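You operate a simulated robot arm through the tools that you are given. There is no shell and no other tool.

You run a simulated robot arm. Do the job below in one go: nothing can be reset, and whatever is moved stays where it is left.

## Task
Put things in order on the top of the mending desk. At the end: the grey paste weight stands where the teal glue tin stood; the teal glue tin is on the beige square oak coaster; the slim teal vase stands where the white block eraser stood; the white block eraser stands where the grey paste weight stood; whatever was shut is shut again. Leave all else as you found it, and nothing knocked over.

It is judged by the outcome, as a careful person would: the job done as asked, and still so three seconds after it is handed in. It fails if anything else is knocked over, pushed out of place, dropped, spilled or broken.

## Robot
A 6-joint arm with a two-finger parallel gripper, fixed in place. Base frame: the origin is at the foot of the arm, x ahead of it, y to its left, z up; the work surface is at about z = 0. Units: mm, rad, N and s.
With the tool pointing down near the work surface it reaches from about 140 to 580 mm from the base axis. Its first joint turns from -1.152 to 1.152 rad. Payload 2.1 kg.
The TCP is the grasp point between the finger pads, 30 mm short of the fingertips. In the tool frame z runs along the fingers and y along their closing line. Largest opening 94 mm; finger width 28, thickness 10; the body of the gripper, 50 by 96 mm, starts 55 mm behind the TCP.
Orientation is told as [roll, pitch, yaw] about the base's x, y, z axes, in that order, counted from this pose: with the fingers straight down and closing along the base's y, the tool's x points along the base's -x, its y along +y and its z along -z.

## Interface
- The arm moves only by the tool send_rows. Its argument "increments" is a list of rows, each an object of numbers (a shift or turn left out is 0, a gripper value left out holds the last): "wx", "wy", "wz": the turn, a rotation vector about the base's x, y, z in units of 60 degrees (1.0 is 60 degrees); "tx", "ty", "tz": the shift along the base's x, y, z in units of 100 mm (1.0 is 100 mm); "grip": the gripper command, from -1 (shut) to 1 (fully open), values between in proportion. In form: [{"wx": .., "wy": .., "wz": .., "tx": .., "ty": .., "tz": .., "grip": ..}, ...]. A call has 1 to 20 rows; each row is the pose to reach, as a shift and turn from the pose commanded when the call began. A call with a number of a shift or a turn outside -1 to 1 is refused whole. Each row takes 0.2 s and may step no farther than 50 mm and 0.15 rad from the row before; otherwise, or with a gripper value out of range, the whole call is refused. A pose out of reach is approached as far as the arm can. The call stops where the force on the tool passes 40 N (or 10 N more than at its start, if that is more) or the arm is blocked; 0.2 s more then pass. Each finger travels about 72 mm/s and halts on what it meets, pressing with about 42 N; the grip force reading is that of the motor and also rises with nothing between the fingers. The clock runs only during rows and for 0.2 s after the last one: add rows that repeat a pose to give the fingers time. The reply holds the time, the measured pose of the TCP, the force on the tool along the base axes, the opening and the grip force, in the units named above and with some noise, with the torque about the TCP (base axes, N m) and any sound that the robot's microphone picked up.
- Cameras (640 x 400 px; columns grow to the right, rows downward): "scene" is fixed at [48.5, -371.7, 475.2]; the picture's right is [0.82, -0.57, 0.00], its down [-0.36, -0.52, -0.77] and it looks along [0.44, 0.64, -0.64] (base axes); focal length 309 px, centre (320, 200). "wrist" rides on the gripper at [76, 14, -102] in the tool frame; the picture's right is [-0.18, 0.98, 0.00], its down [-0.75, -0.14, -0.64] and it looks along [-0.63, -0.12, 0.77] (tool axes); focal length 243 px, centre (320, 200). There is no depth. A picture from a camera that has moved, and an enlarged one, comes with that camera's place and axes in the base frame and with its lens.
- grab_frame(camera): a new picture of that camera. It takes no simulated time.
- close_up(camera, box): a new picture of the part [left, top, right, bottom] of that camera's present view, enlarged. It takes no simulated time.
- close_job(): hands the job in; it is judged then, once.

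Places have to be worked out from the pictures, the camera data and where the tool is seen. Open the gripper and draw the arm clear of the work before you hand the job in, unless the task says otherwise.

The tools are called after ">>>" as a command line: name --argument value ..., lists and objects as JSON in quotes. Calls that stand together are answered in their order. send_rows: Moves the arm, as the interface text tells. Its arguments: {"type":"object","properties":{"increments":{"type":"array","items":{"type":"object","properties":{"wx":{"type":"number"},"wy":{"type":"number"},"wz":{"type":"number"},"tx":{"type":"number"},"ty":{"type":"number"},"tz":{"type":"number"},"grip":{"type":"number"}}}}},"required":["increments"]} The other tools are called the same way: grab_frame (camera) takes a picture; close_up (camera, box) takes an enlarged picture of a part of a camera's view; close_job () hands the job in.

At the start:

```text
clock: 0.0
tcp_pos: [279.5, -7.7, 256.5]
ee_rot: [0.001, 0.0, 0.0]
force: [0.2, -0.1, 0.0]
torque: [-0.01, 0.02, -0.02]
gripper_width: 93.8
grasp_force: 0.0
```

scene: 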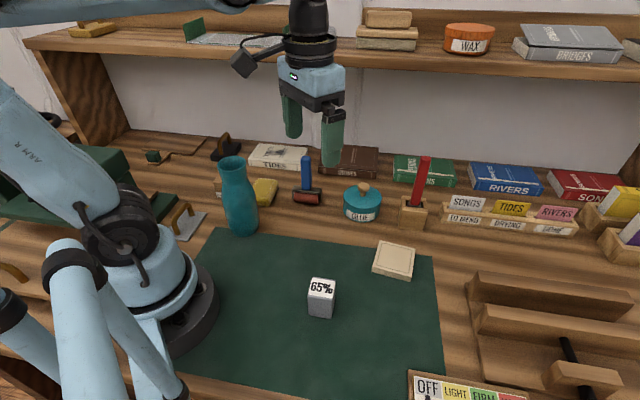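
wrist: 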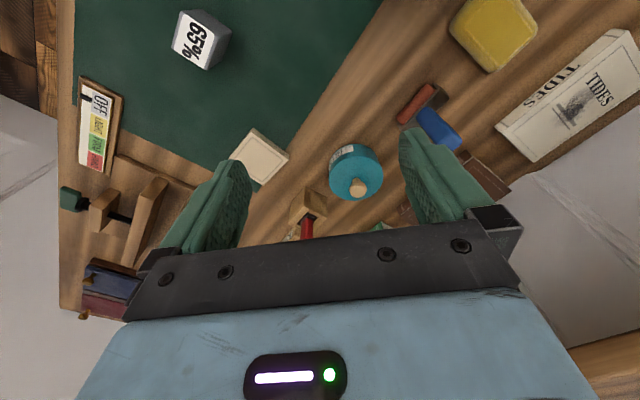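

The pictures show the teal tin, vase, coaster and a cube marked 65%; I can't yet tell the weight from the eraser. I'll look closer.

>>> close_up --camera "scene" --box '[120, 120, 380, 280]'

>>> close_up --camera "scene" --box '[260, 220, 460, 345]'

>>> close_up --camera "scene" --box '[380, 140, 640, 300]'

>>> close_up --camera "scene" --box '[380, 260, 640, 400]'

>>> close_up --camera "scene" --box '[0, 120, 260, 280]'

>>> close_up --camera "scene" --box '[0, 0, 320, 120]'

>>> close_up --camera "wrist" --box '[60, 0, 380, 200]'

>>> close_up --camera "wrist" --box '[280, 60, 540, 240]'

```text
2.46 times, centred on (250, 200) of scene
camera zoom: at [48.5, -371.7, 475.2], right [0.82, -0.57, 0.0], down [-0.36, -0.52, -0.77], along [0.44, 0.64, -0.64], focal length 761 px, centre (492, 200)
```

zoom: 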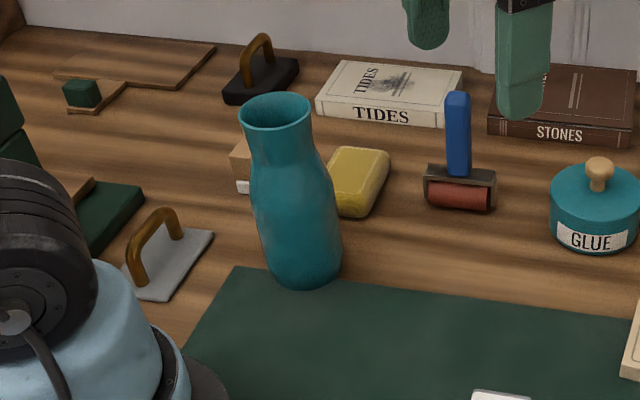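

```text
3.20 times, centred on (360, 282) of scene
camera zoom: at [48.5, -371.7, 475.2], right [0.82, -0.57, 0.0], down [-0.36, -0.52, -0.77], along [0.44, 0.64, -0.64], focal length 989 px, centre (192, -64)
```

zoom: 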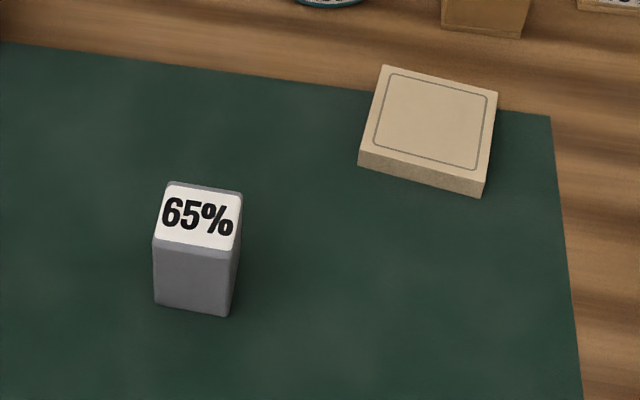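

```text
2.46 times, centred on (510, 220) of scene
camera zoom: at [48.5, -371.7, 475.2], right [0.82, -0.57, 0.0], down [-0.36, -0.52, -0.77], along [0.44, 0.64, -0.64], focal length 761 px, centre (-148, 151)
```

zoom: 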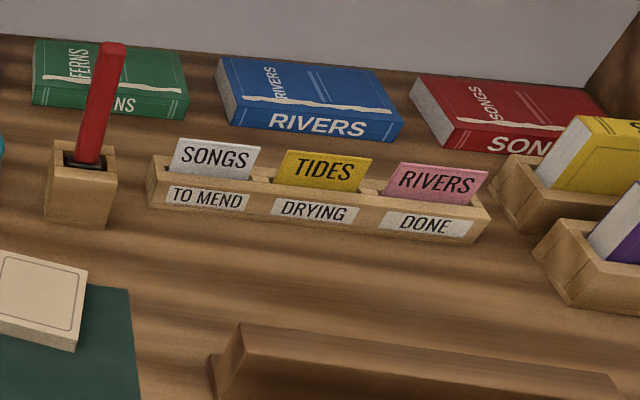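

```text
2.46 times, centred on (510, 330) of scene
camera zoom: at [48.5, -371.7, 475.2], right [0.82, -0.57, 0.0], down [-0.36, -0.52, -0.77], along [0.44, 0.64, -0.64], focal length 761 px, centre (-148, -120)
```

zoom: 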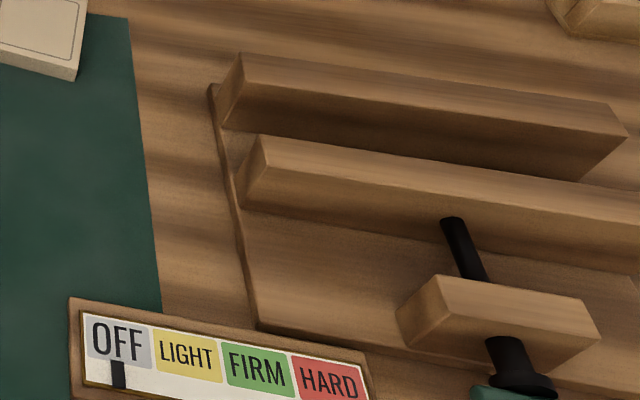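

```text
2.46 times, centred on (130, 200) of scene
camera zoom: at [48.5, -371.7, 475.2], right [0.82, -0.57, 0.0], down [-0.36, -0.52, -0.77], along [0.44, 0.64, -0.64], focal length 761 px, centre (788, 200)
```

zoom: 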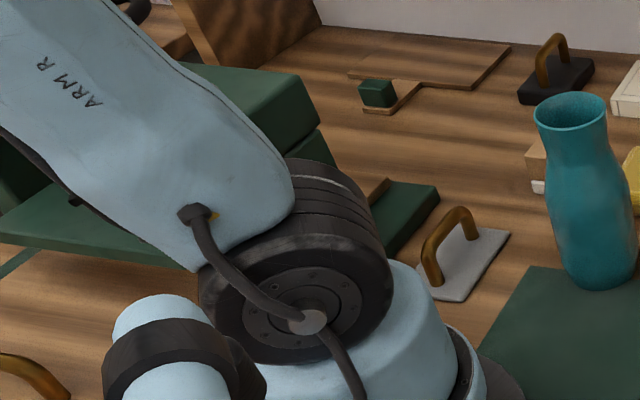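

```text
2.00 times, centred on (160, 60) of scene
camera zoom: at [48.5, -371.7, 475.2], right [0.82, -0.57, 0.0], down [-0.36, -0.52, -0.77], along [0.44, 0.64, -0.64], focal length 618 px, centre (640, 480)
```

zoom: 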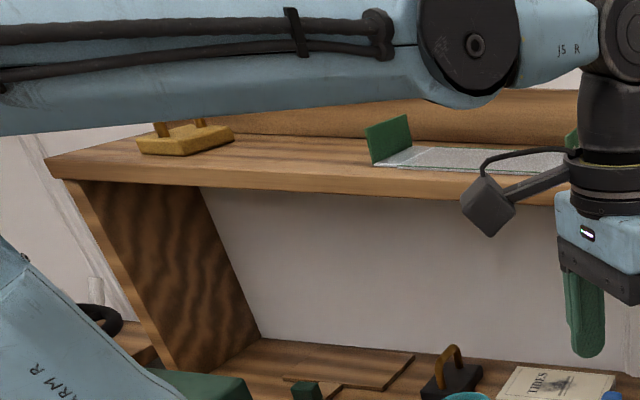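

```text
2.00 times, centred on (220, 100) of wrist
camera zoom: at [203.3, 5.6, 358.3], right [0.18, 0.98, 0.0], down [0.75, -0.14, 0.64], along [0.63, -0.12, -0.77], focal length 485 px, centre (520, 400)
```

zoom: 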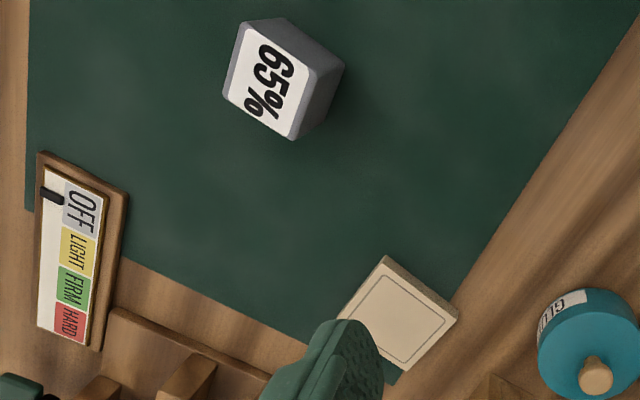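

```text
2.22 times, centred on (410, 150) of wrist
camera zoom: at [203.3, 5.6, 358.3], right [0.18, 0.98, 0.0], down [0.75, -0.14, 0.64], along [0.63, -0.12, -0.77], focal length 539 px, centre (120, 311)
```

zoom: 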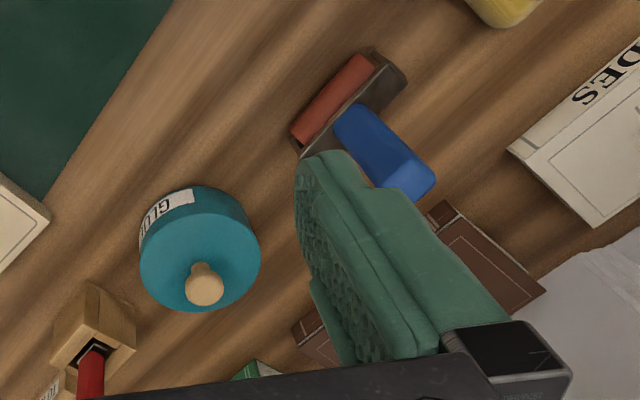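

The cube is grey with a white "65%" label, and a partly hidden block sits behind the vase. I'll raise the arm and turn the wrist camera to the left-rear area to see what is there.

>>> send_rows --increments '[{"tz": 0.3, "wz": 0.0}, {"tz": 0.4, "tx": -0.15, "ty": 0.15, "wz": 0.14}, {"tz": 0.4, "tx": -0.3, "ty": 0.3, "wz": 0.28}, {"tz": 0.4, "tx": -0.5, "ty": 0.5, "wz": 0.42}, {"tz": 0.4, "tx": -0.7, "ty": 0.7, "wz": 0.56}, {"tz": 0.4, "tx": -0.9, "ty": 0.9, "wz": 0.7}, {"tz": 0.4, "tx": -1.0, "ty": 1.0, "wz": 0.84}]'

>>> grab_frame --camera "wrist"

>>> grab_frame --camera "scene"

```text
clock: 1.6
tcp_pos: [179.0, 91.0, 295.7]
ee_rot: [0.001, -0.001, 0.882]
force: [-0.5, 0.2, -0.2]
torque: [0.01, 0.01, -0.03]
gripper_width: 94.3
grasp_force: 0.1
```

```text
taken
camera wrist: at [119.1, 41.5, 398.3], right [-0.64, 0.77, 0.0], down [0.59, 0.49, 0.64], along [0.49, 0.41, -0.77], focal length 243 px, centre (320, 200)
```

wrist: 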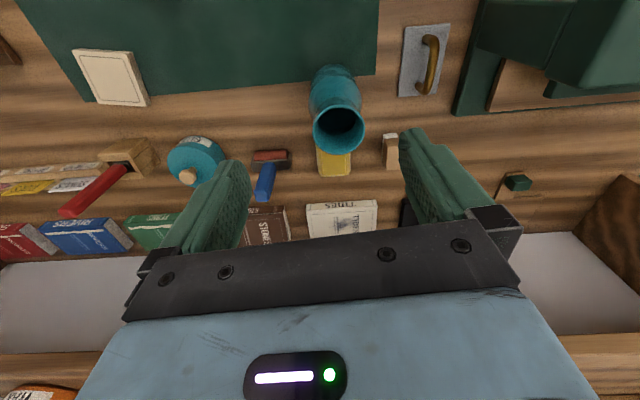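

```text
taken
```

scene: 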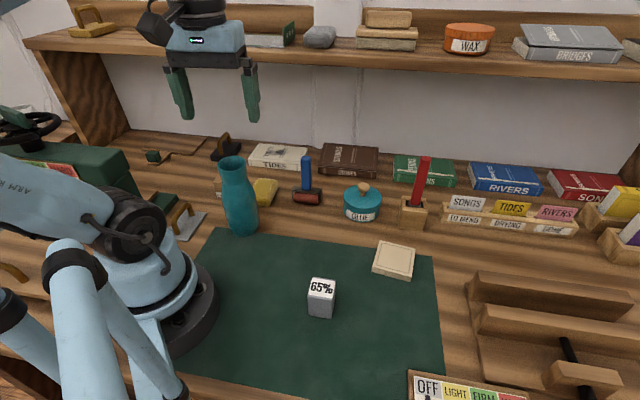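

>>> close_up --camera "wrist" --box '[280, 60, 480, 240]'

>>> close_up --camera "scene" --box '[140, 10, 480, 70]'

>>> close_up --camera "wrist" --box '[400, 0, 640, 240]'

>>> close_up --camera "scene" --box '[0, 90, 260, 300]'

```text
2.22 times, centred on (380, 150) of wrist
camera zoom: at [119.1, 41.5, 398.3], right [-0.64, 0.77, 0.0], down [0.59, 0.49, 0.64], along [0.49, 0.41, -0.77], focal length 539 px, centre (187, 311)
```

zoom: 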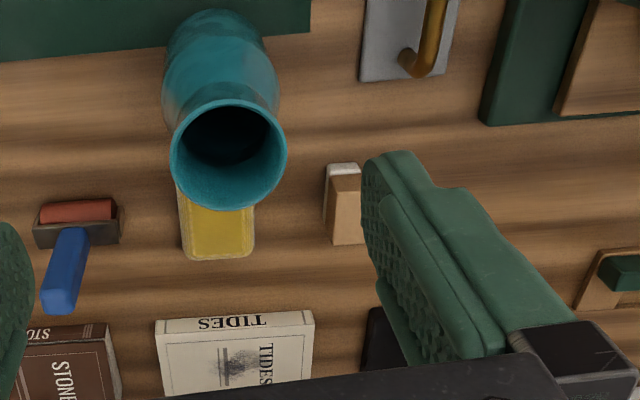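

```text
1.88 times, centred on (310, 40) of scene
camera zoom: at [48.5, -371.7, 475.2], right [0.82, -0.57, 0.0], down [-0.36, -0.52, -0.77], along [0.44, 0.64, -0.64], focal length 582 px, centre (339, 501)
```

zoom: 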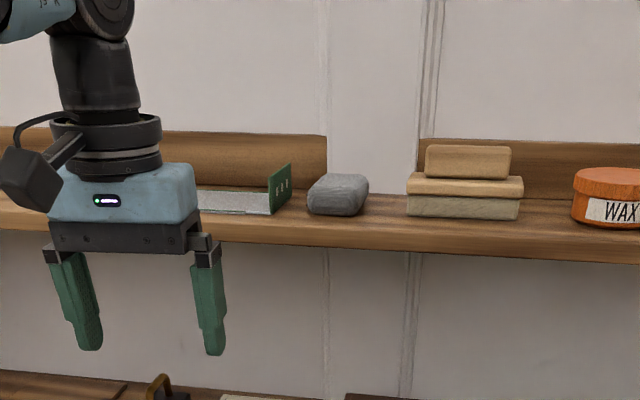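

```text
1.67 times, centred on (520, 120) of wrist
camera zoom: at [119.1, 41.5, 398.3], right [-0.64, 0.77, 0.0], down [0.59, 0.49, 0.64], along [0.49, 0.41, -0.77], focal length 404 px, centre (-13, 333)
```

zoom: 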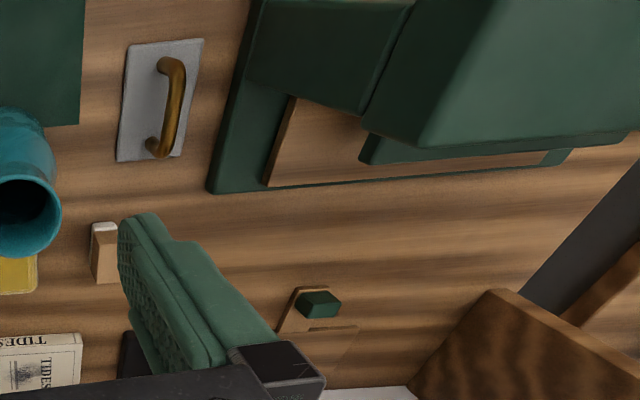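

```text
1.90 times, centred on (130, 195) of scene
camera zoom: at [48.5, -371.7, 475.2], right [0.82, -0.57, 0.0], down [-0.36, -0.52, -0.77], along [0.44, 0.64, -0.64], focal length 589 px, centre (682, 210)
```

zoom: 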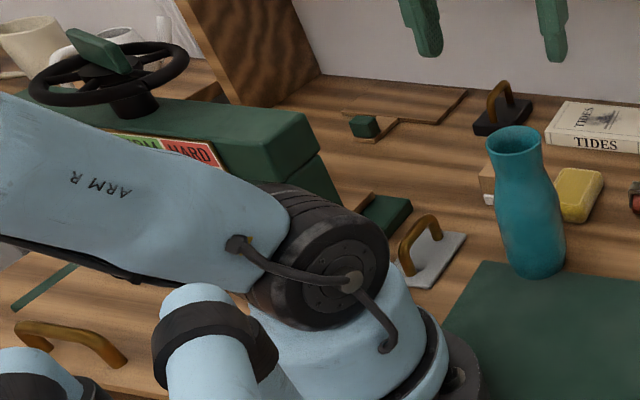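

The white-ended block with a cardboard sleeve behind the vase looks like the block eraser. I'll check the handled grey plate and eraser from closer before deciding which object is the paste weight.

>>> close_up --camera "wrist" --box '[380, 10, 480, 110]'

>>> close_up --camera "wrist" --box '[350, 110, 430, 190]'

>>> close_up --camera "scene" --box '[160, 190, 220, 250]'

>>> close_up --camera "scene" --box '[290, 260, 350, 330]'

>>> close_up --camera "scene" --box '[330, 170, 450, 290]'

>>> close_up --camera "scene" --box '[0, 230, 120, 400]'

```text
4.00 times, centred on (430, 60) of wrist
camera zoom: at [119.1, 41.5, 398.3], right [-0.64, 0.77, 0.0], down [0.59, 0.49, 0.64], along [0.49, 0.41, -0.77], focal length 970 px, centre (-120, 760)
```

zoom: 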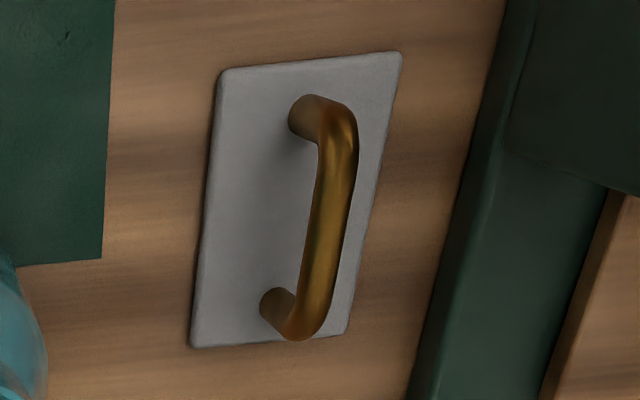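

```text
5.00 times, centred on (390, 150) of wrist
camera zoom: at [119.1, 41.5, 398.3], right [-0.64, 0.77, 0.0], down [0.59, 0.49, 0.64], along [0.49, 0.41, -0.77], focal length 1213 px, centre (-30, 450)
```

zoom: 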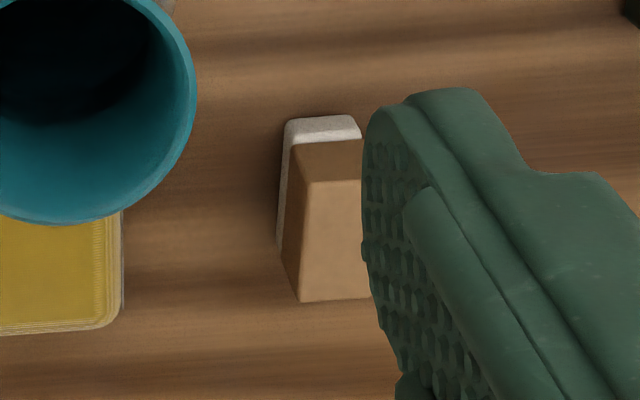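

```text
6.67 times, centred on (190, 220) of scene
camera zoom: at [48.5, -371.7, 475.2], right [0.82, -0.57, 0.0], down [-0.36, -0.52, -0.77], along [0.44, 0.64, -0.64], focal length 2061 px, centre (1187, 67)
```

zoom: 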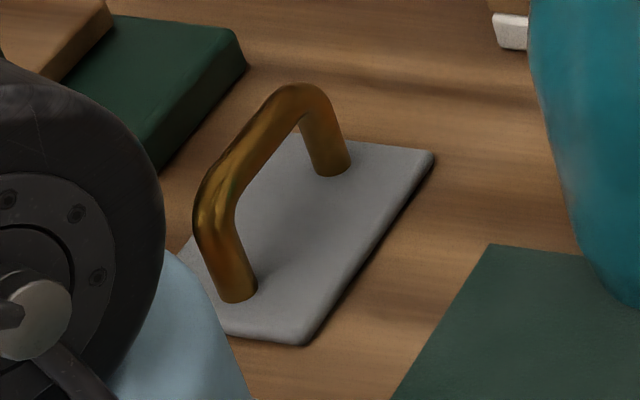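

```text
5.71 times, centred on (320, 295) of scene
camera zoom: at [48.5, -371.7, 475.2], right [0.82, -0.57, 0.0], down [-0.36, -0.52, -0.77], along [0.44, 0.64, -0.64], focal length 1766 px, centre (320, -343)
```

zoom: 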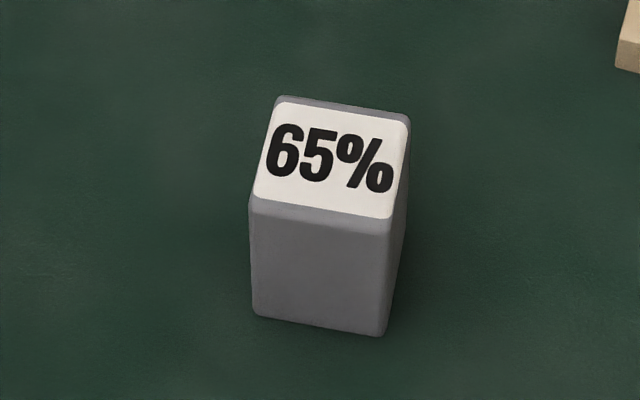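

```text
3.33 times, centred on (390, 230) of scene
camera zoom: at [48.5, -371.7, 475.2], right [0.82, -0.57, 0.0], down [-0.36, -0.52, -0.77], along [0.44, 0.64, -0.64], focal length 1030 px, centre (87, 100)
```

zoom: 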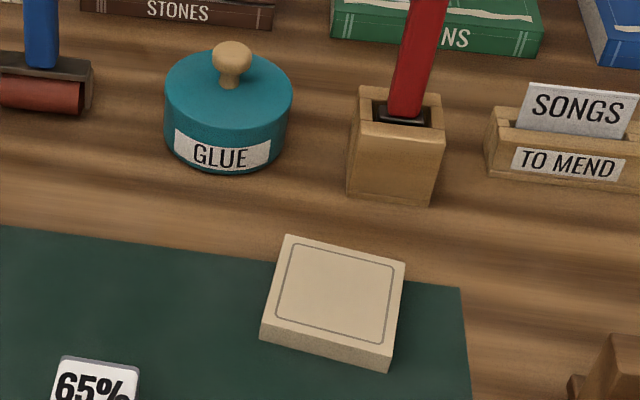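

```text
2.35 times, centred on (60, 315) of scene
camera zoom: at [48.5, -371.7, 475.2], right [0.82, -0.57, 0.0], down [-0.36, -0.52, -0.77], along [0.44, 0.64, -0.64], focal length 727 px, centre (932, -71)
```

zoom: 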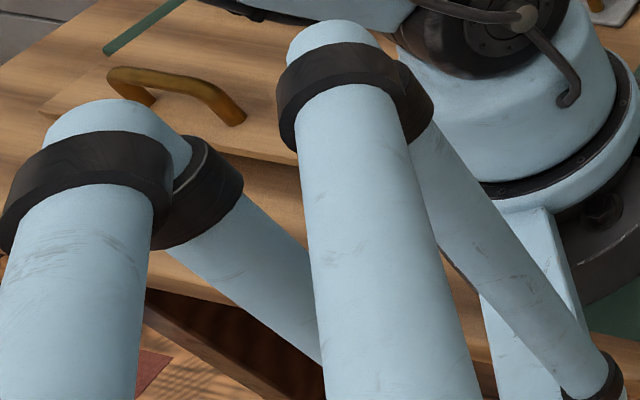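

I take the grey "65%" block as the paste weight (the thin handled plate is outside the reach), and the white/kraft block behind the vase as the eraser. The tin looks to be near (430, 18); I'll hover over it with yaw 0 to measure it.

>>> send_rows --increments '[{"tx": 0.2, "ty": -0.06, "wz": -0.07}, {"tx": 0.42, "ty": -0.12, "wz": -0.14}, {"tx": 0.63, "ty": -0.18, "wz": -0.21}, {"tx": 0.84, "ty": -0.24, "wz": -0.3}, {"tx": 1.0, "ty": -0.3, "wz": -0.4}, {"tx": 1.0, "ty": -0.3, "wz": -0.5}]'

>>> send_rows --increments '[{"tx": 0.2, "ty": -0.06, "wz": -0.1}, {"tx": 0.4, "ty": -0.12, "wz": -0.2}, {"tx": 0.63, "ty": -0.18, "wz": -0.28}, {"tx": 0.84, "ty": -0.24, "wz": -0.34}, {"tx": 1.0, "ty": -0.3, "wz": -0.34, "tz": -0.2}, {"tx": 1.0, "ty": -0.4, "wz": -0.34, "tz": -0.5}, {"tx": 1.0, "ty": -0.4, "wz": -0.34, "tz": -0.8}]'

>>> grab_frame --camera "wrist"

>>> grab_frame --camera "scene"

```text
clock: 3.0
tcp_pos: [279.7, 61.8, 295.5]
ee_rot: [0.0, -0.001, 0.353]
force: [0.3, 0.1, -0.3]
torque: [0.0, 0.02, 0.01]
gripper_width: 93.9
grasp_force: 0.1
```

```text
clock: 4.6
tcp_pos: [379.4, 21.8, 213.7]
ee_rot: [0.0, 0.0, 0.001]
force: [0.6, -0.4, 0.3]
torque: [0.01, -0.01, 0.04]
gripper_width: 94.0
grasp_force: 0.1
```

```text
taken
camera wrist: at [303.8, 35.5, 317.3], right [0.18, 0.98, 0.0], down [0.75, -0.14, 0.64], along [0.63, -0.12, -0.77], focal length 243 px, centre (320, 200)
```

wrist: 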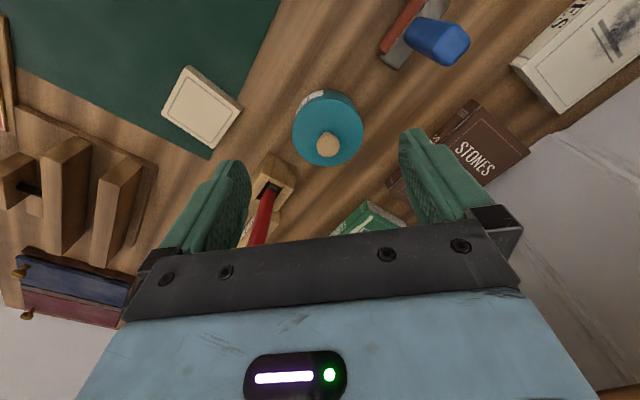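

```text
taken
```

scene: 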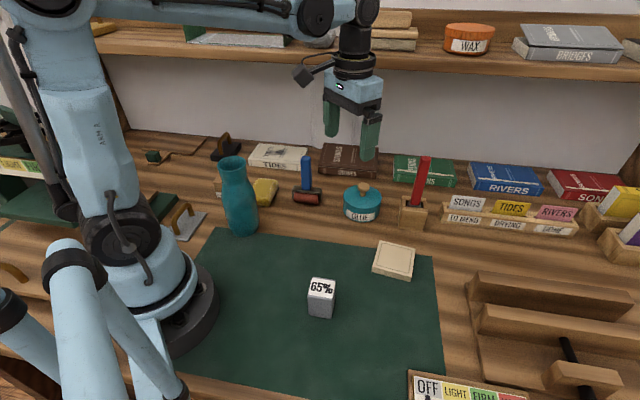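

>>> close_up --camera "wrist" --box '[270, 70, 390, 180]'

>>> close_up --camera "wrist" --box '[140, 50, 280, 170]'

>>> close_up --camera "scene" --box '[330, 170, 400, 240]'

```text
3.64 times, centred on (330, 125) of wrist
camera zoom: at [303.8, 35.5, 317.3], right [0.18, 0.98, 0.0], down [0.75, -0.14, 0.64], along [0.63, -0.12, -0.77], focal length 882 px, centre (284, 473)
```

zoom: 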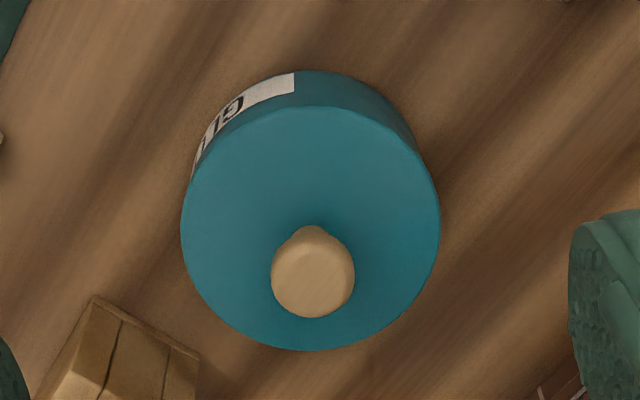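

```text
3.33 times, centred on (210, 110) of wrist
camera zoom: at [303.8, 35.5, 317.3], right [0.18, 0.98, 0.0], down [0.75, -0.14, 0.64], along [0.63, -0.12, -0.77], focal length 809 px, centre (687, 500)
```

zoom: 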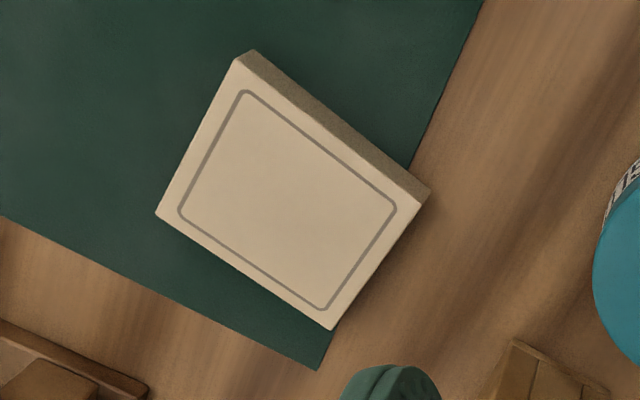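

```text
5.71 times, centred on (365, 205) of scene
camera zoom: at [48.5, -371.7, 475.2], right [0.82, -0.57, 0.0], down [-0.36, -0.52, -0.77], along [0.44, 0.64, -0.64], focal length 1766 px, centre (63, 171)
```

zoom: 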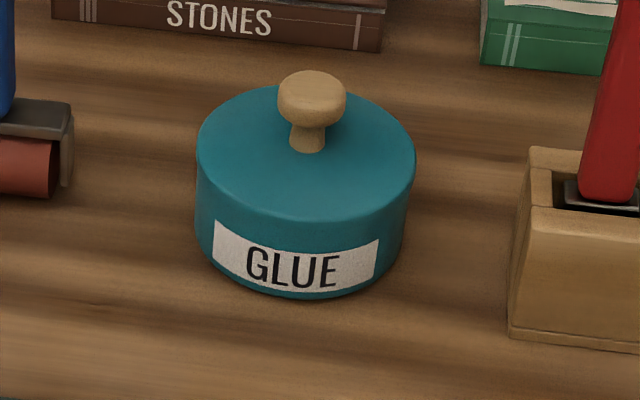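

The tin's top measures ~85 mm wide, centre near (425.5, 20.6), height ~47 mm plus knob; the coaster's centre is near (386, -132). I'll hover directly above the tin at z ≈ 125 to refine the centring.

>>> send_rows --increments '[{"tx": 0.23, "ty": 0.0, "tz": -0.2}, {"tx": 0.46, "ty": -0.01, "tz": -0.4}, {"tx": 0.46, "ty": -0.01, "tz": -0.65}, {"tx": 0.46, "ty": -0.01, "tz": -0.88}, {"tx": 0.46, "ty": -0.01, "tz": -0.88}]'

>>> grab_frame --camera "wrist"

>>> close_up --camera "scene" --box '[300, 120, 460, 240]'

```text
clock: 5.8
tcp_pos: [426.9, 19.1, 128.6]
ee_rot: [0.0, 0.001, -0.002]
force: [-0.5, -0.6, -0.9]
torque: [-0.01, -0.02, 0.03]
gripper_width: 94.1
grasp_force: 0.1
```

```text
taken
camera wrist: at [350.5, 33.3, 230.9], right [0.18, 0.98, 0.0], down [0.75, -0.14, 0.64], along [0.63, -0.12, -0.77], focal length 243 px, centre (320, 200)
```

wrist: 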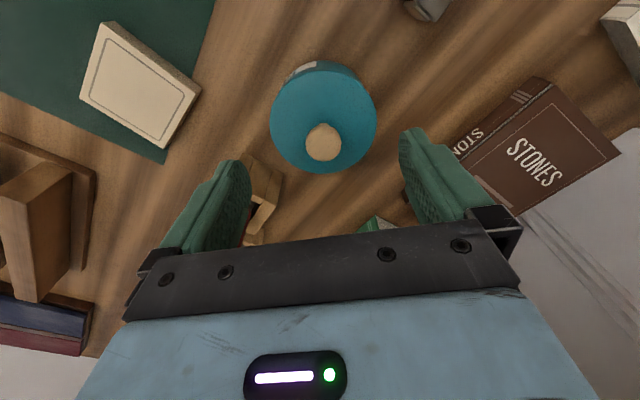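

```text
3.33 times, centred on (380, 180) of scene
camera zoom: at [48.5, -371.7, 475.2], right [0.82, -0.57, 0.0], down [-0.36, -0.52, -0.77], along [0.44, 0.64, -0.64], focal length 1030 px, centre (120, 267)
```

zoom: 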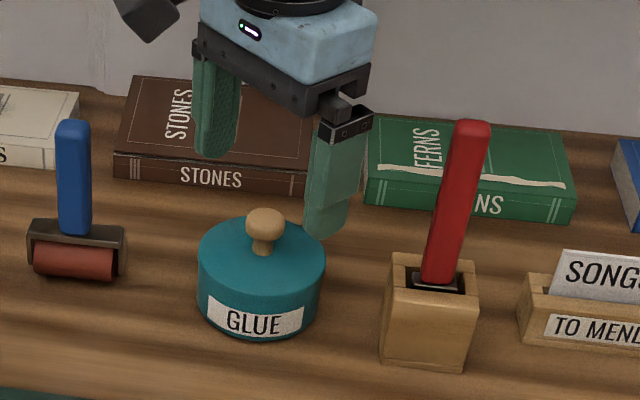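

>>> close_up --camera "wrist" --box '[230, 50, 420, 180]'

>>> close_up --camera "wrist" --box '[60, 10, 220, 170]'

```text
3.08 times, centred on (325, 115) of wrist
camera zoom: at [350.5, 33.3, 230.9], right [0.18, 0.98, 0.0], down [0.75, -0.14, 0.64], along [0.63, -0.12, -0.77], focal length 746 px, centre (305, 462)
```

zoom: 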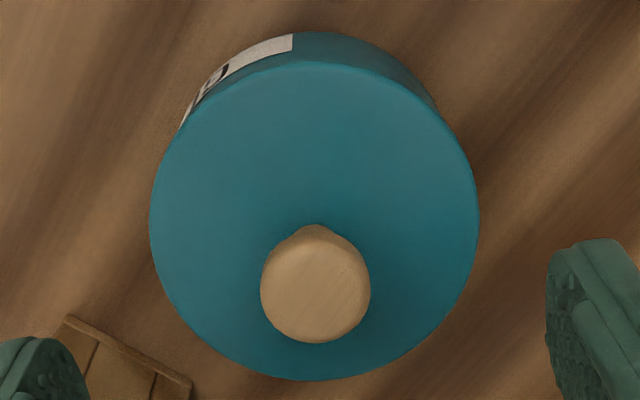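

```text
2.50 times, centred on (140, 90) of wrist
camera zoom: at [350.5, 33.3, 230.9], right [0.18, 0.98, 0.0], down [0.75, -0.14, 0.64], along [0.63, -0.12, -0.77], focal length 606 px, centre (770, 475)
```

zoom: 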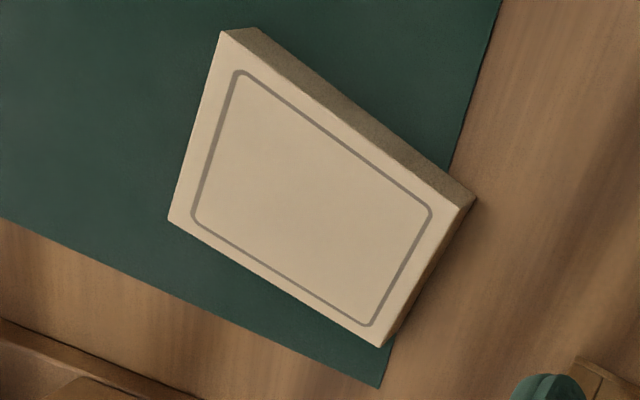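

Tin top at z ≈ 47, centre (429.5, 20.4), diameter ~84 mm – it fits the 94 mm opening with ~5 mm each side. I shift onto its centre, lower around the body, and look before closing.

>>> send_rows --increments '[{"tx": 0.03, "ty": 0.012, "tz": 0}, {"tx": 0.03, "ty": 0.012, "tz": -0.25}, {"tx": 0.03, "ty": 0.012, "tz": -0.4}, {"tx": 0.03, "ty": 0.012, "tz": -0.5}, {"tx": 0.03, "ty": 0.012, "tz": -0.5}]'

>>> grab_frame --camera "wrist"

>>> close_up --camera "scene" --box '[320, 140, 440, 240]'

```text
clock: 7.0
tcp_pos: [429.0, 23.2, 77.9]
ee_rot: [-0.002, 0.001, 0.001]
force: [0.2, 0.0, -0.4]
torque: [0.0, -0.02, 0.01]
gripper_width: 93.8
grasp_force: 0.0
```

```text
taken
camera wrist: at [353.2, 36.1, 180.9], right [0.18, 0.98, 0.0], down [0.75, -0.14, 0.64], along [0.63, -0.12, -0.77], focal length 243 px, centre (320, 200)
```

wrist: 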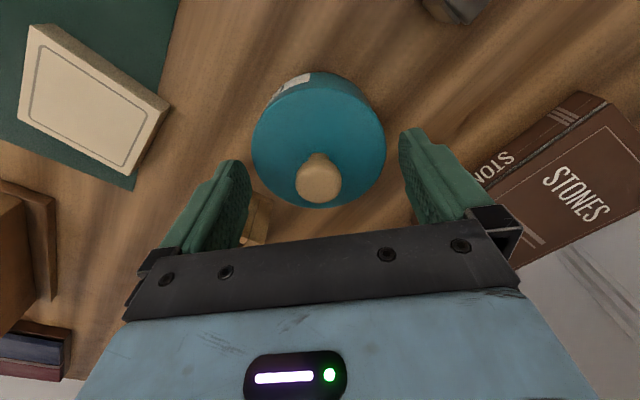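

```text
4.00 times, centred on (380, 190) of scene
camera zoom: at [48.5, -371.7, 475.2], right [0.82, -0.57, 0.0], down [-0.36, -0.52, -0.77], along [0.44, 0.64, -0.64], focal length 1236 px, centre (80, 240)
```

zoom: 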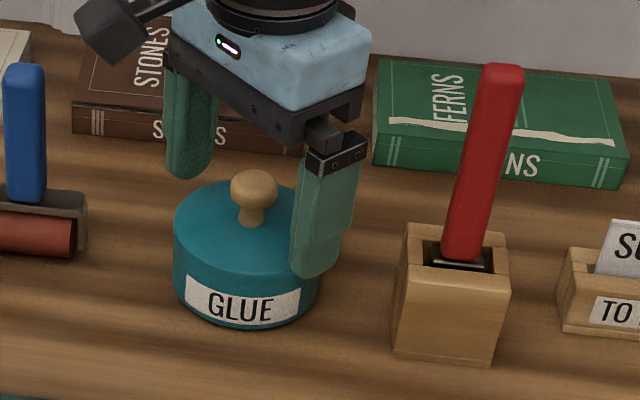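

>>> close_up --camera "wrist" --box '[190, 60, 450, 220]'

```text
2.46 times, centred on (320, 140) of wrist
camera zoom: at [353.2, 36.1, 180.9], right [0.18, 0.98, 0.0], down [0.75, -0.14, 0.64], along [0.63, -0.12, -0.77], focal length 597 px, centre (320, 348)
```

zoom: 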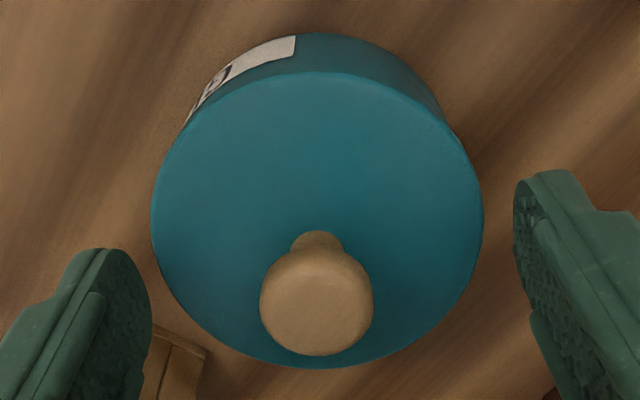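

The tin is centred at about (429.5, 21), within ~1 mm of the TCP. I lower to z ≈ 38 and close.

>>> send_rows --increments '[{"tx": 0.003, "ty": -0.012, "tz": -0.1}, {"tx": 0.003, "ty": -0.012, "tz": -0.2}, {"tx": 0.003, "ty": -0.012, "tz": -0.3}, {"tx": 0.003, "ty": -0.012, "tz": -0.39}, {"tx": 0.003, "ty": -0.012, "tz": -0.39}]'

>>> grab_frame --camera "wrist"

>>> close_up --camera "scene" --box '[320, 140, 440, 240]'

```text
clock: 8.2
tcp_pos: [427.6, 22.0, 39.2]
ee_rot: [0.001, 0.0, 0.001]
force: [-0.1, 0.3, 0.0]
torque: [0.0, 0.04, -0.01]
gripper_width: 94.0
grasp_force: 0.2
```

```text
taken
camera wrist: at [351.9, 34.2, 141.2], right [0.18, 0.98, 0.0], down [0.75, -0.14, 0.64], along [0.63, -0.12, -0.77], focal length 243 px, centre (320, 200)
```

wrist: 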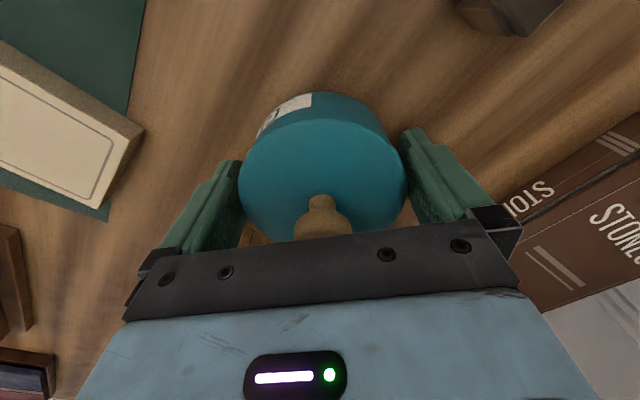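

```text
4.00 times, centred on (380, 190) of scene
camera zoom: at [48.5, -371.7, 475.2], right [0.82, -0.57, 0.0], down [-0.36, -0.52, -0.77], along [0.44, 0.64, -0.64], focal length 1236 px, centre (80, 240)
```

zoom: 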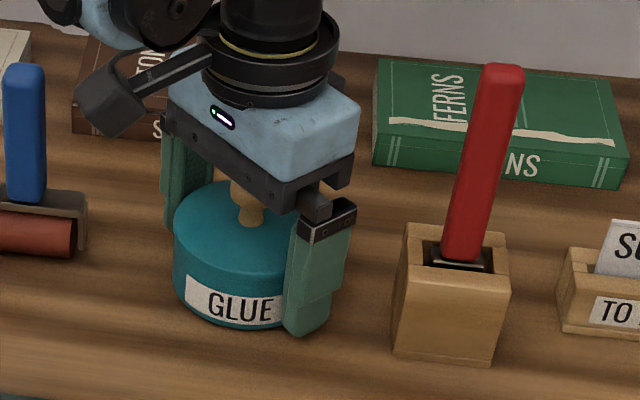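

Fingers straddle the body without touching it. I close the gripper and let it settle.

>>> send_rows --increments '[{"grip": 0.7}, {"grip": 0.5}, {"grip": 0.5}, {"grip": 0.5}]'

>>> grab_frame --camera "wrist"

```text
clock: 9.2
tcp_pos: [428.1, 19.8, 38.5]
ee_rot: [0.0, 0.0, 0.0]
force: [0.6, 0.3, 0.9]
torque: [0.01, 0.03, 0.0]
gripper_width: 86.1
grasp_force: 42.6
heard: snap
```

```text
taken
camera wrist: at [352.0, 34.3, 141.3], right [0.18, 0.98, 0.0], down [0.75, -0.14, 0.64], along [0.63, -0.12, -0.77], focal length 243 px, centre (320, 200)
```

wrist: 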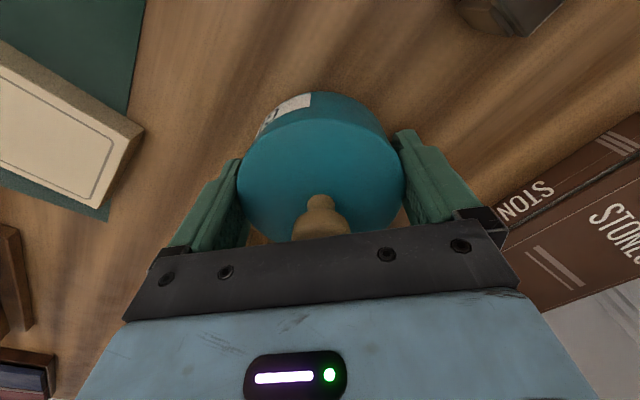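

Gripped at 86 mm, but the microphone heard a "snap"; I check the tin closely before lifting.

>>> close_up --camera "scene" --box '[330, 150, 420, 240]'

>>> close_up --camera "wrist" --box '[190, 80, 450, 260]'

>>> grab_frame --camera "scene"

```text
4.44 times, centred on (375, 195) of scene
camera zoom: at [48.5, -371.7, 475.2], right [0.82, -0.57, 0.0], down [-0.36, -0.52, -0.77], along [0.44, 0.64, -0.64], focal length 1374 px, centre (76, 222)
```

zoom: 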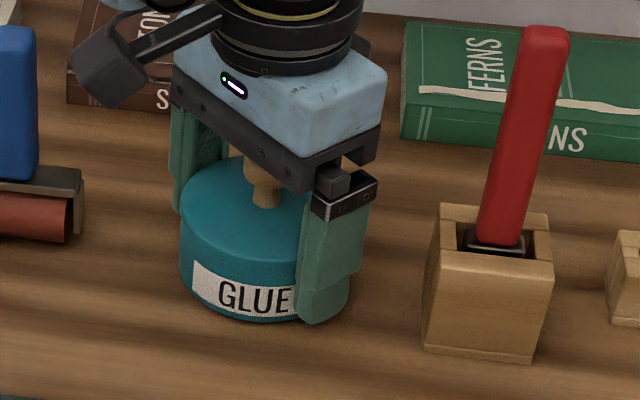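

```text
2.22 times, centred on (320, 170) of wrist
camera zoom: at [352.0, 34.3, 141.3], right [0.18, 0.98, 0.0], down [0.75, -0.14, 0.64], along [0.63, -0.12, -0.77], focal length 539 px, centre (320, 267)
```

zoom: 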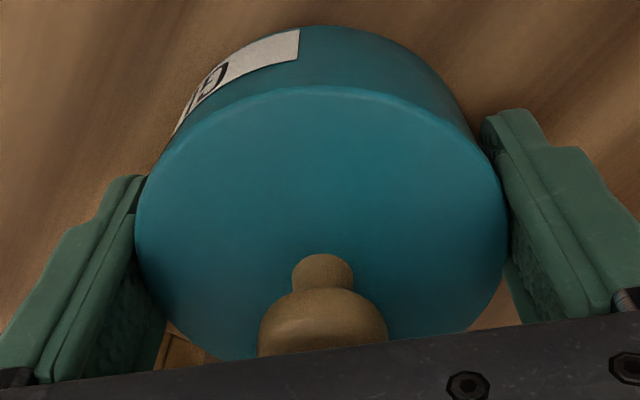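

```text
taken
```

scene: 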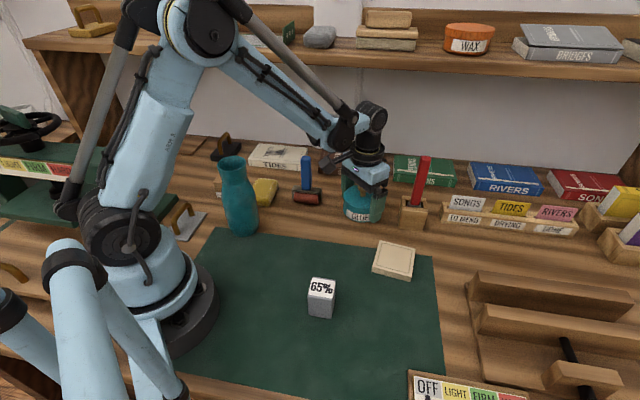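

Nothing looks changed. I lift slowly by 20 mm and check the tin comes up whole.

>>> send_rows --increments '[{"tz": 0.03}, {"tz": 0.08}, {"tz": 0.14}, {"tz": 0.2}, {"tz": 0.2}]'

>>> close_up --camera "scene" --box '[330, 140, 430, 240]'

>>> grab_frame --camera "wrist"

```text
clock: 10.4
tcp_pos: [429.5, 19.4, 58.2]
ee_rot: [0.0, 0.0, 0.0]
force: [0.0, 0.3, -0.9]
torque: [0.0, 0.01, 0.0]
gripper_width: 86.1
grasp_force: 43.0
```

```text
4.00 times, centred on (380, 190) of scene
camera zoom: at [48.5, -371.7, 475.2], right [0.82, -0.57, 0.0], down [-0.36, -0.52, -0.77], along [0.44, 0.64, -0.64], focal length 1236 px, centre (80, 240)
```

zoom: 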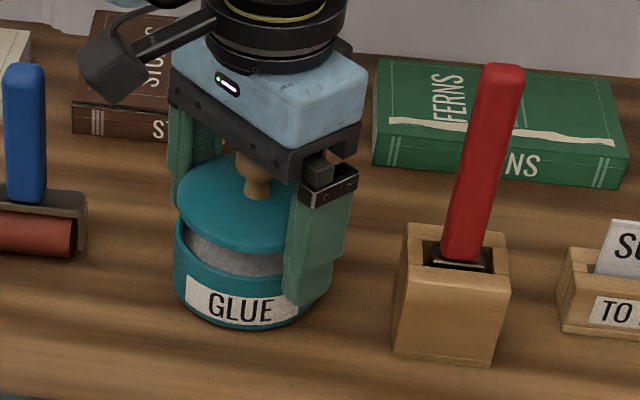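

```text
taken
camera wrist: at [352.4, 33.5, 161.0], right [0.18, 0.98, 0.0], down [0.75, -0.14, 0.64], along [0.63, -0.12, -0.77], focal length 243 px, centre (320, 200)
```

wrist: 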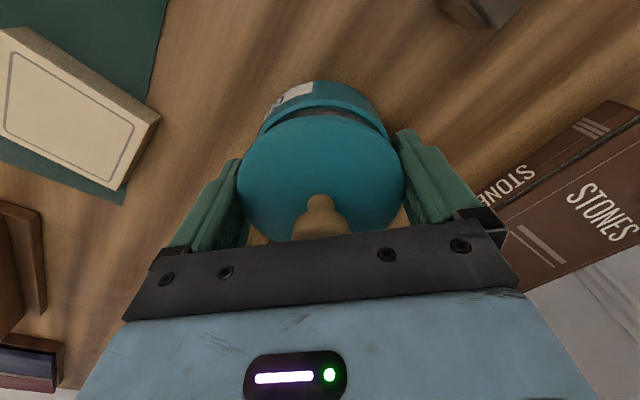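

The lid came away from the tin: the fingers held only the lid, which is slightly wider than the body. So the tin must be moved in two parts (lid aside, body to the coaster, lid back on). I look closely at lid and body first.

>>> close_up --camera "scene" --box '[345, 175, 405, 230]'

>>> send_rows --increments '[{"tz": 0.15}, {"tz": 0.35}, {"tz": 0.6}, {"tz": 0.8}, {"tz": 0.8}]'

>>> close_up --camera "scene" --box '[320, 120, 440, 240]'

>>> grab_frame --camera "wrist"

```text
7.27 times, centred on (375, 202) of scene
camera zoom: at [48.5, -371.7, 475.2], right [0.82, -0.57, 0.0], down [-0.36, -0.52, -0.77], along [0.44, 0.64, -0.64], focal length 2248 px, centre (-80, 182)
```

zoom: 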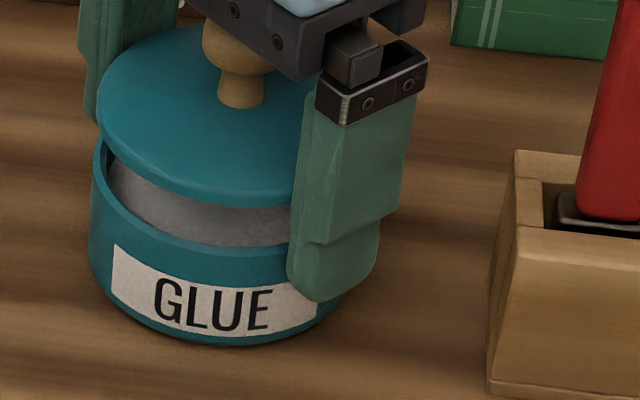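

```text
clock: 11.6
tcp_pos: [428.8, 21.0, 138.2]
ee_rot: [0.0, -0.001, -0.001]
force: [-0.4, 0.3, -0.6]
torque: [-0.01, -0.02, -0.01]
gripper_width: 86.1
grasp_force: 42.2
```

```text
3.33 times, centred on (380, 180) of scene
camera zoom: at [48.5, -371.7, 475.2], right [0.82, -0.57, 0.0], down [-0.36, -0.52, -0.77], along [0.44, 0.64, -0.64], focal length 1030 px, centre (120, 267)
```

zoom: 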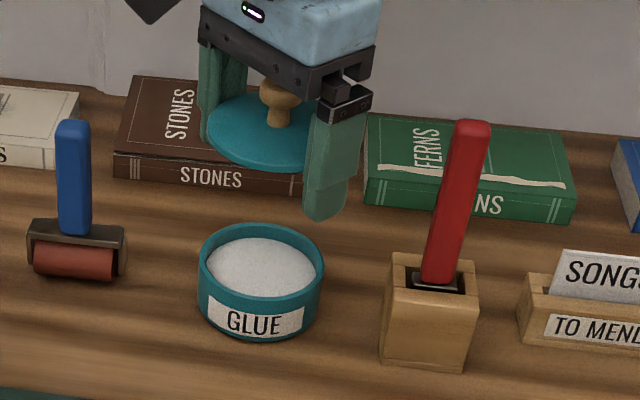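

```text
taken
camera wrist: at [351.9, 33.6, 241.0], right [0.18, 0.98, 0.0], down [0.75, -0.14, 0.64], along [0.63, -0.12, -0.77], focal length 243 px, centre (320, 200)
```

wrist: 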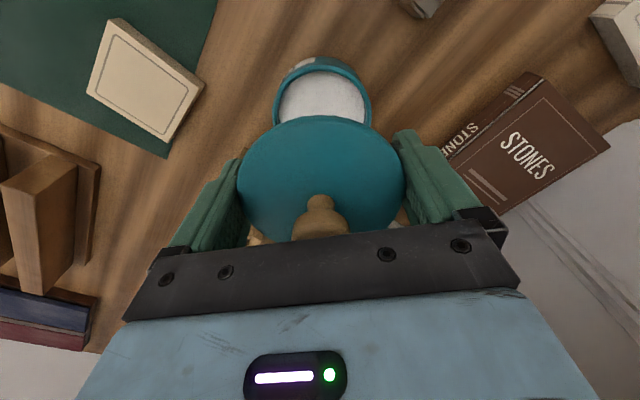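

The lid is a flat disc whose fingers-below-rim grip can't be set on the desk, so I'll put it back on the tin, then regrip it by the knob. Lowering it straight back down onto the tin.

>>> send_rows --increments '[{"tz": -0.3}, {"tz": -0.6}, {"tz": -0.8}, {"tz": -0.9}, {"tz": -0.95}, {"tz": -0.98}, {"tz": -0.995}, {"tz": -0.995}]'

>>> close_up --camera "scene" --box '[330, 150, 420, 240]'

>>> grab_frame --camera "wrist"

```text
clock: 13.4
tcp_pos: [429.0, 21.2, 39.0]
ee_rot: [0.001, -0.001, 0.0]
force: [-0.1, 0.1, -0.1]
torque: [-0.01, 0.05, 0.01]
gripper_width: 85.6
grasp_force: 42.1
```

```text
4.44 times, centred on (375, 195) of scene
camera zoom: at [48.5, -371.7, 475.2], right [0.82, -0.57, 0.0], down [-0.36, -0.52, -0.77], along [0.44, 0.64, -0.64], focal length 1374 px, centre (76, 222)
```

zoom: 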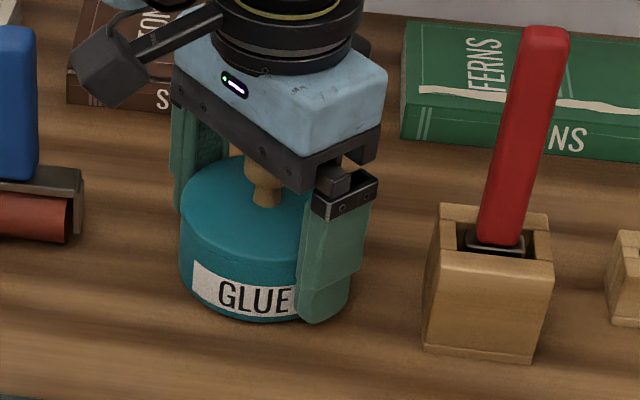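

```text
taken
camera wrist: at [352.7, 34.8, 141.1], right [0.18, 0.98, 0.0], down [0.75, -0.14, 0.64], along [0.63, -0.12, -0.77], focal length 243 px, centre (320, 200)
```

wrist: 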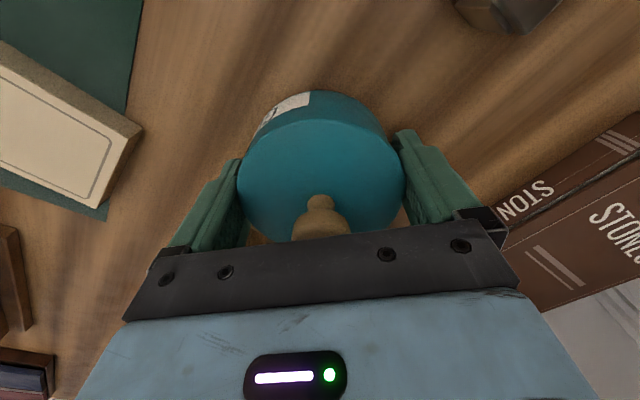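

Lid is seated again with no visible gap. I open fully, rise above the knob, and narrow the opening for a knob grip.

>>> send_rows --increments '[{"grip": 1.0}, {"grip": 1.0}, {"grip": 1.0}, {"tz": 0.2}, {"tz": 0.5}, {"tz": 0.8}, {"tz": 0.8, "grip": -0.1}, {"tz": 0.8, "grip": -0.1}, {"tz": 0.8, "grip": -0.1}]'

>>> grab_frame --camera "wrist"

>>> close_up --camera "scene" --box '[320, 120, 440, 240]'

```text
clock: 15.4
tcp_pos: [429.0, 20.7, 120.6]
ee_rot: [0.002, -0.001, -0.001]
force: [0.6, 0.0, 0.7]
torque: [-0.01, 0.02, -0.03]
gripper_width: 42.4
grasp_force: 0.0
```

```text
taken
camera wrist: at [352.5, 34.4, 222.2], right [0.18, 0.98, 0.0], down [0.75, -0.14, 0.64], along [0.63, -0.12, -0.77], focal length 243 px, centre (320, 200)
```

wrist: 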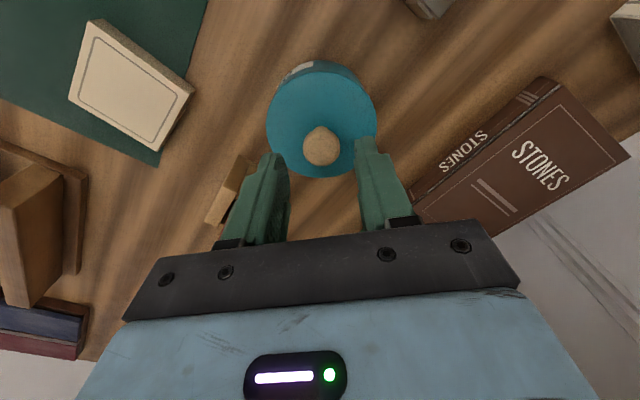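

```text
3.33 times, centred on (380, 180) of scene
camera zoom: at [48.5, -371.7, 475.2], right [0.82, -0.57, 0.0], down [-0.36, -0.52, -0.77], along [0.44, 0.64, -0.64], focal length 1030 px, centre (120, 267)
```

zoom: 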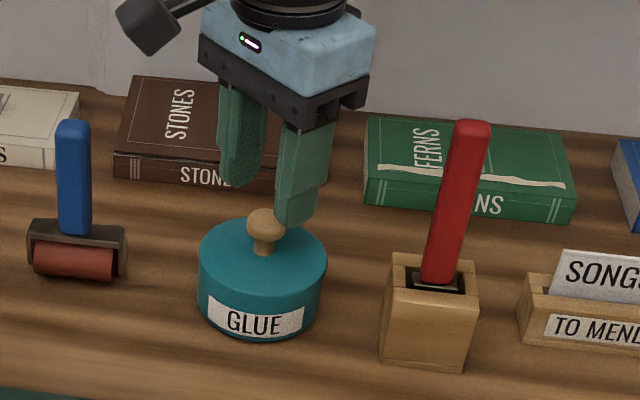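

Knob head centre sits around z ≈ 67; I lower so the tips stop just above the lid (TCP z ≈ 82) and grip the knob.

>>> send_rows --increments '[{"tz": -0.15}, {"tz": -0.28}, {"tz": -0.36}, {"tz": -0.385}, {"tz": -0.385}]'

>>> grab_frame --camera "wrist"

>>> close_up --camera "scene" --box '[330, 150, 420, 240]'

```text
clock: 16.6
tcp_pos: [429.2, 19.8, 81.3]
ee_rot: [0.0, -0.001, 0.0]
force: [-0.3, -0.2, -0.4]
torque: [0.03, -0.01, 0.01]
gripper_width: 42.2
grasp_force: 0.0
```

```text
taken
camera wrist: at [352.5, 34.6, 183.4], right [0.18, 0.98, 0.0], down [0.75, -0.14, 0.64], along [0.63, -0.12, -0.77], focal length 243 px, centre (320, 200)
```

wrist: 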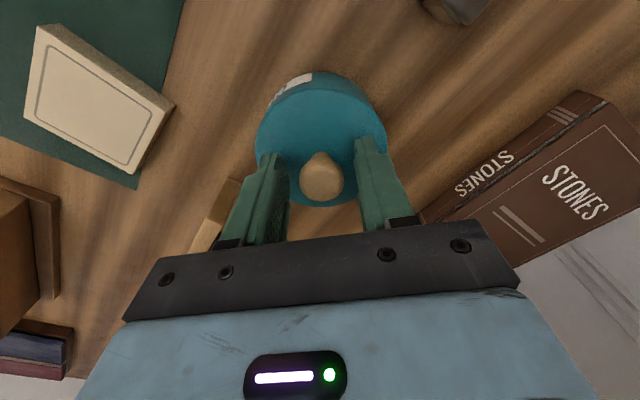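

```text
4.44 times, centred on (375, 195) of scene
camera zoom: at [48.5, -371.7, 475.2], right [0.82, -0.57, 0.0], down [-0.36, -0.52, -0.77], along [0.44, 0.64, -0.64], focal length 1374 px, centre (76, 222)
```

zoom: 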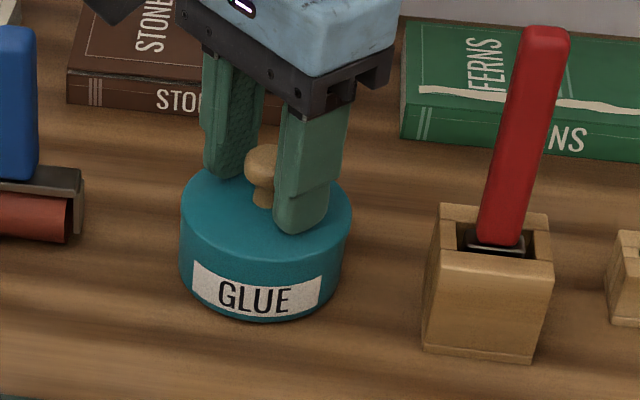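

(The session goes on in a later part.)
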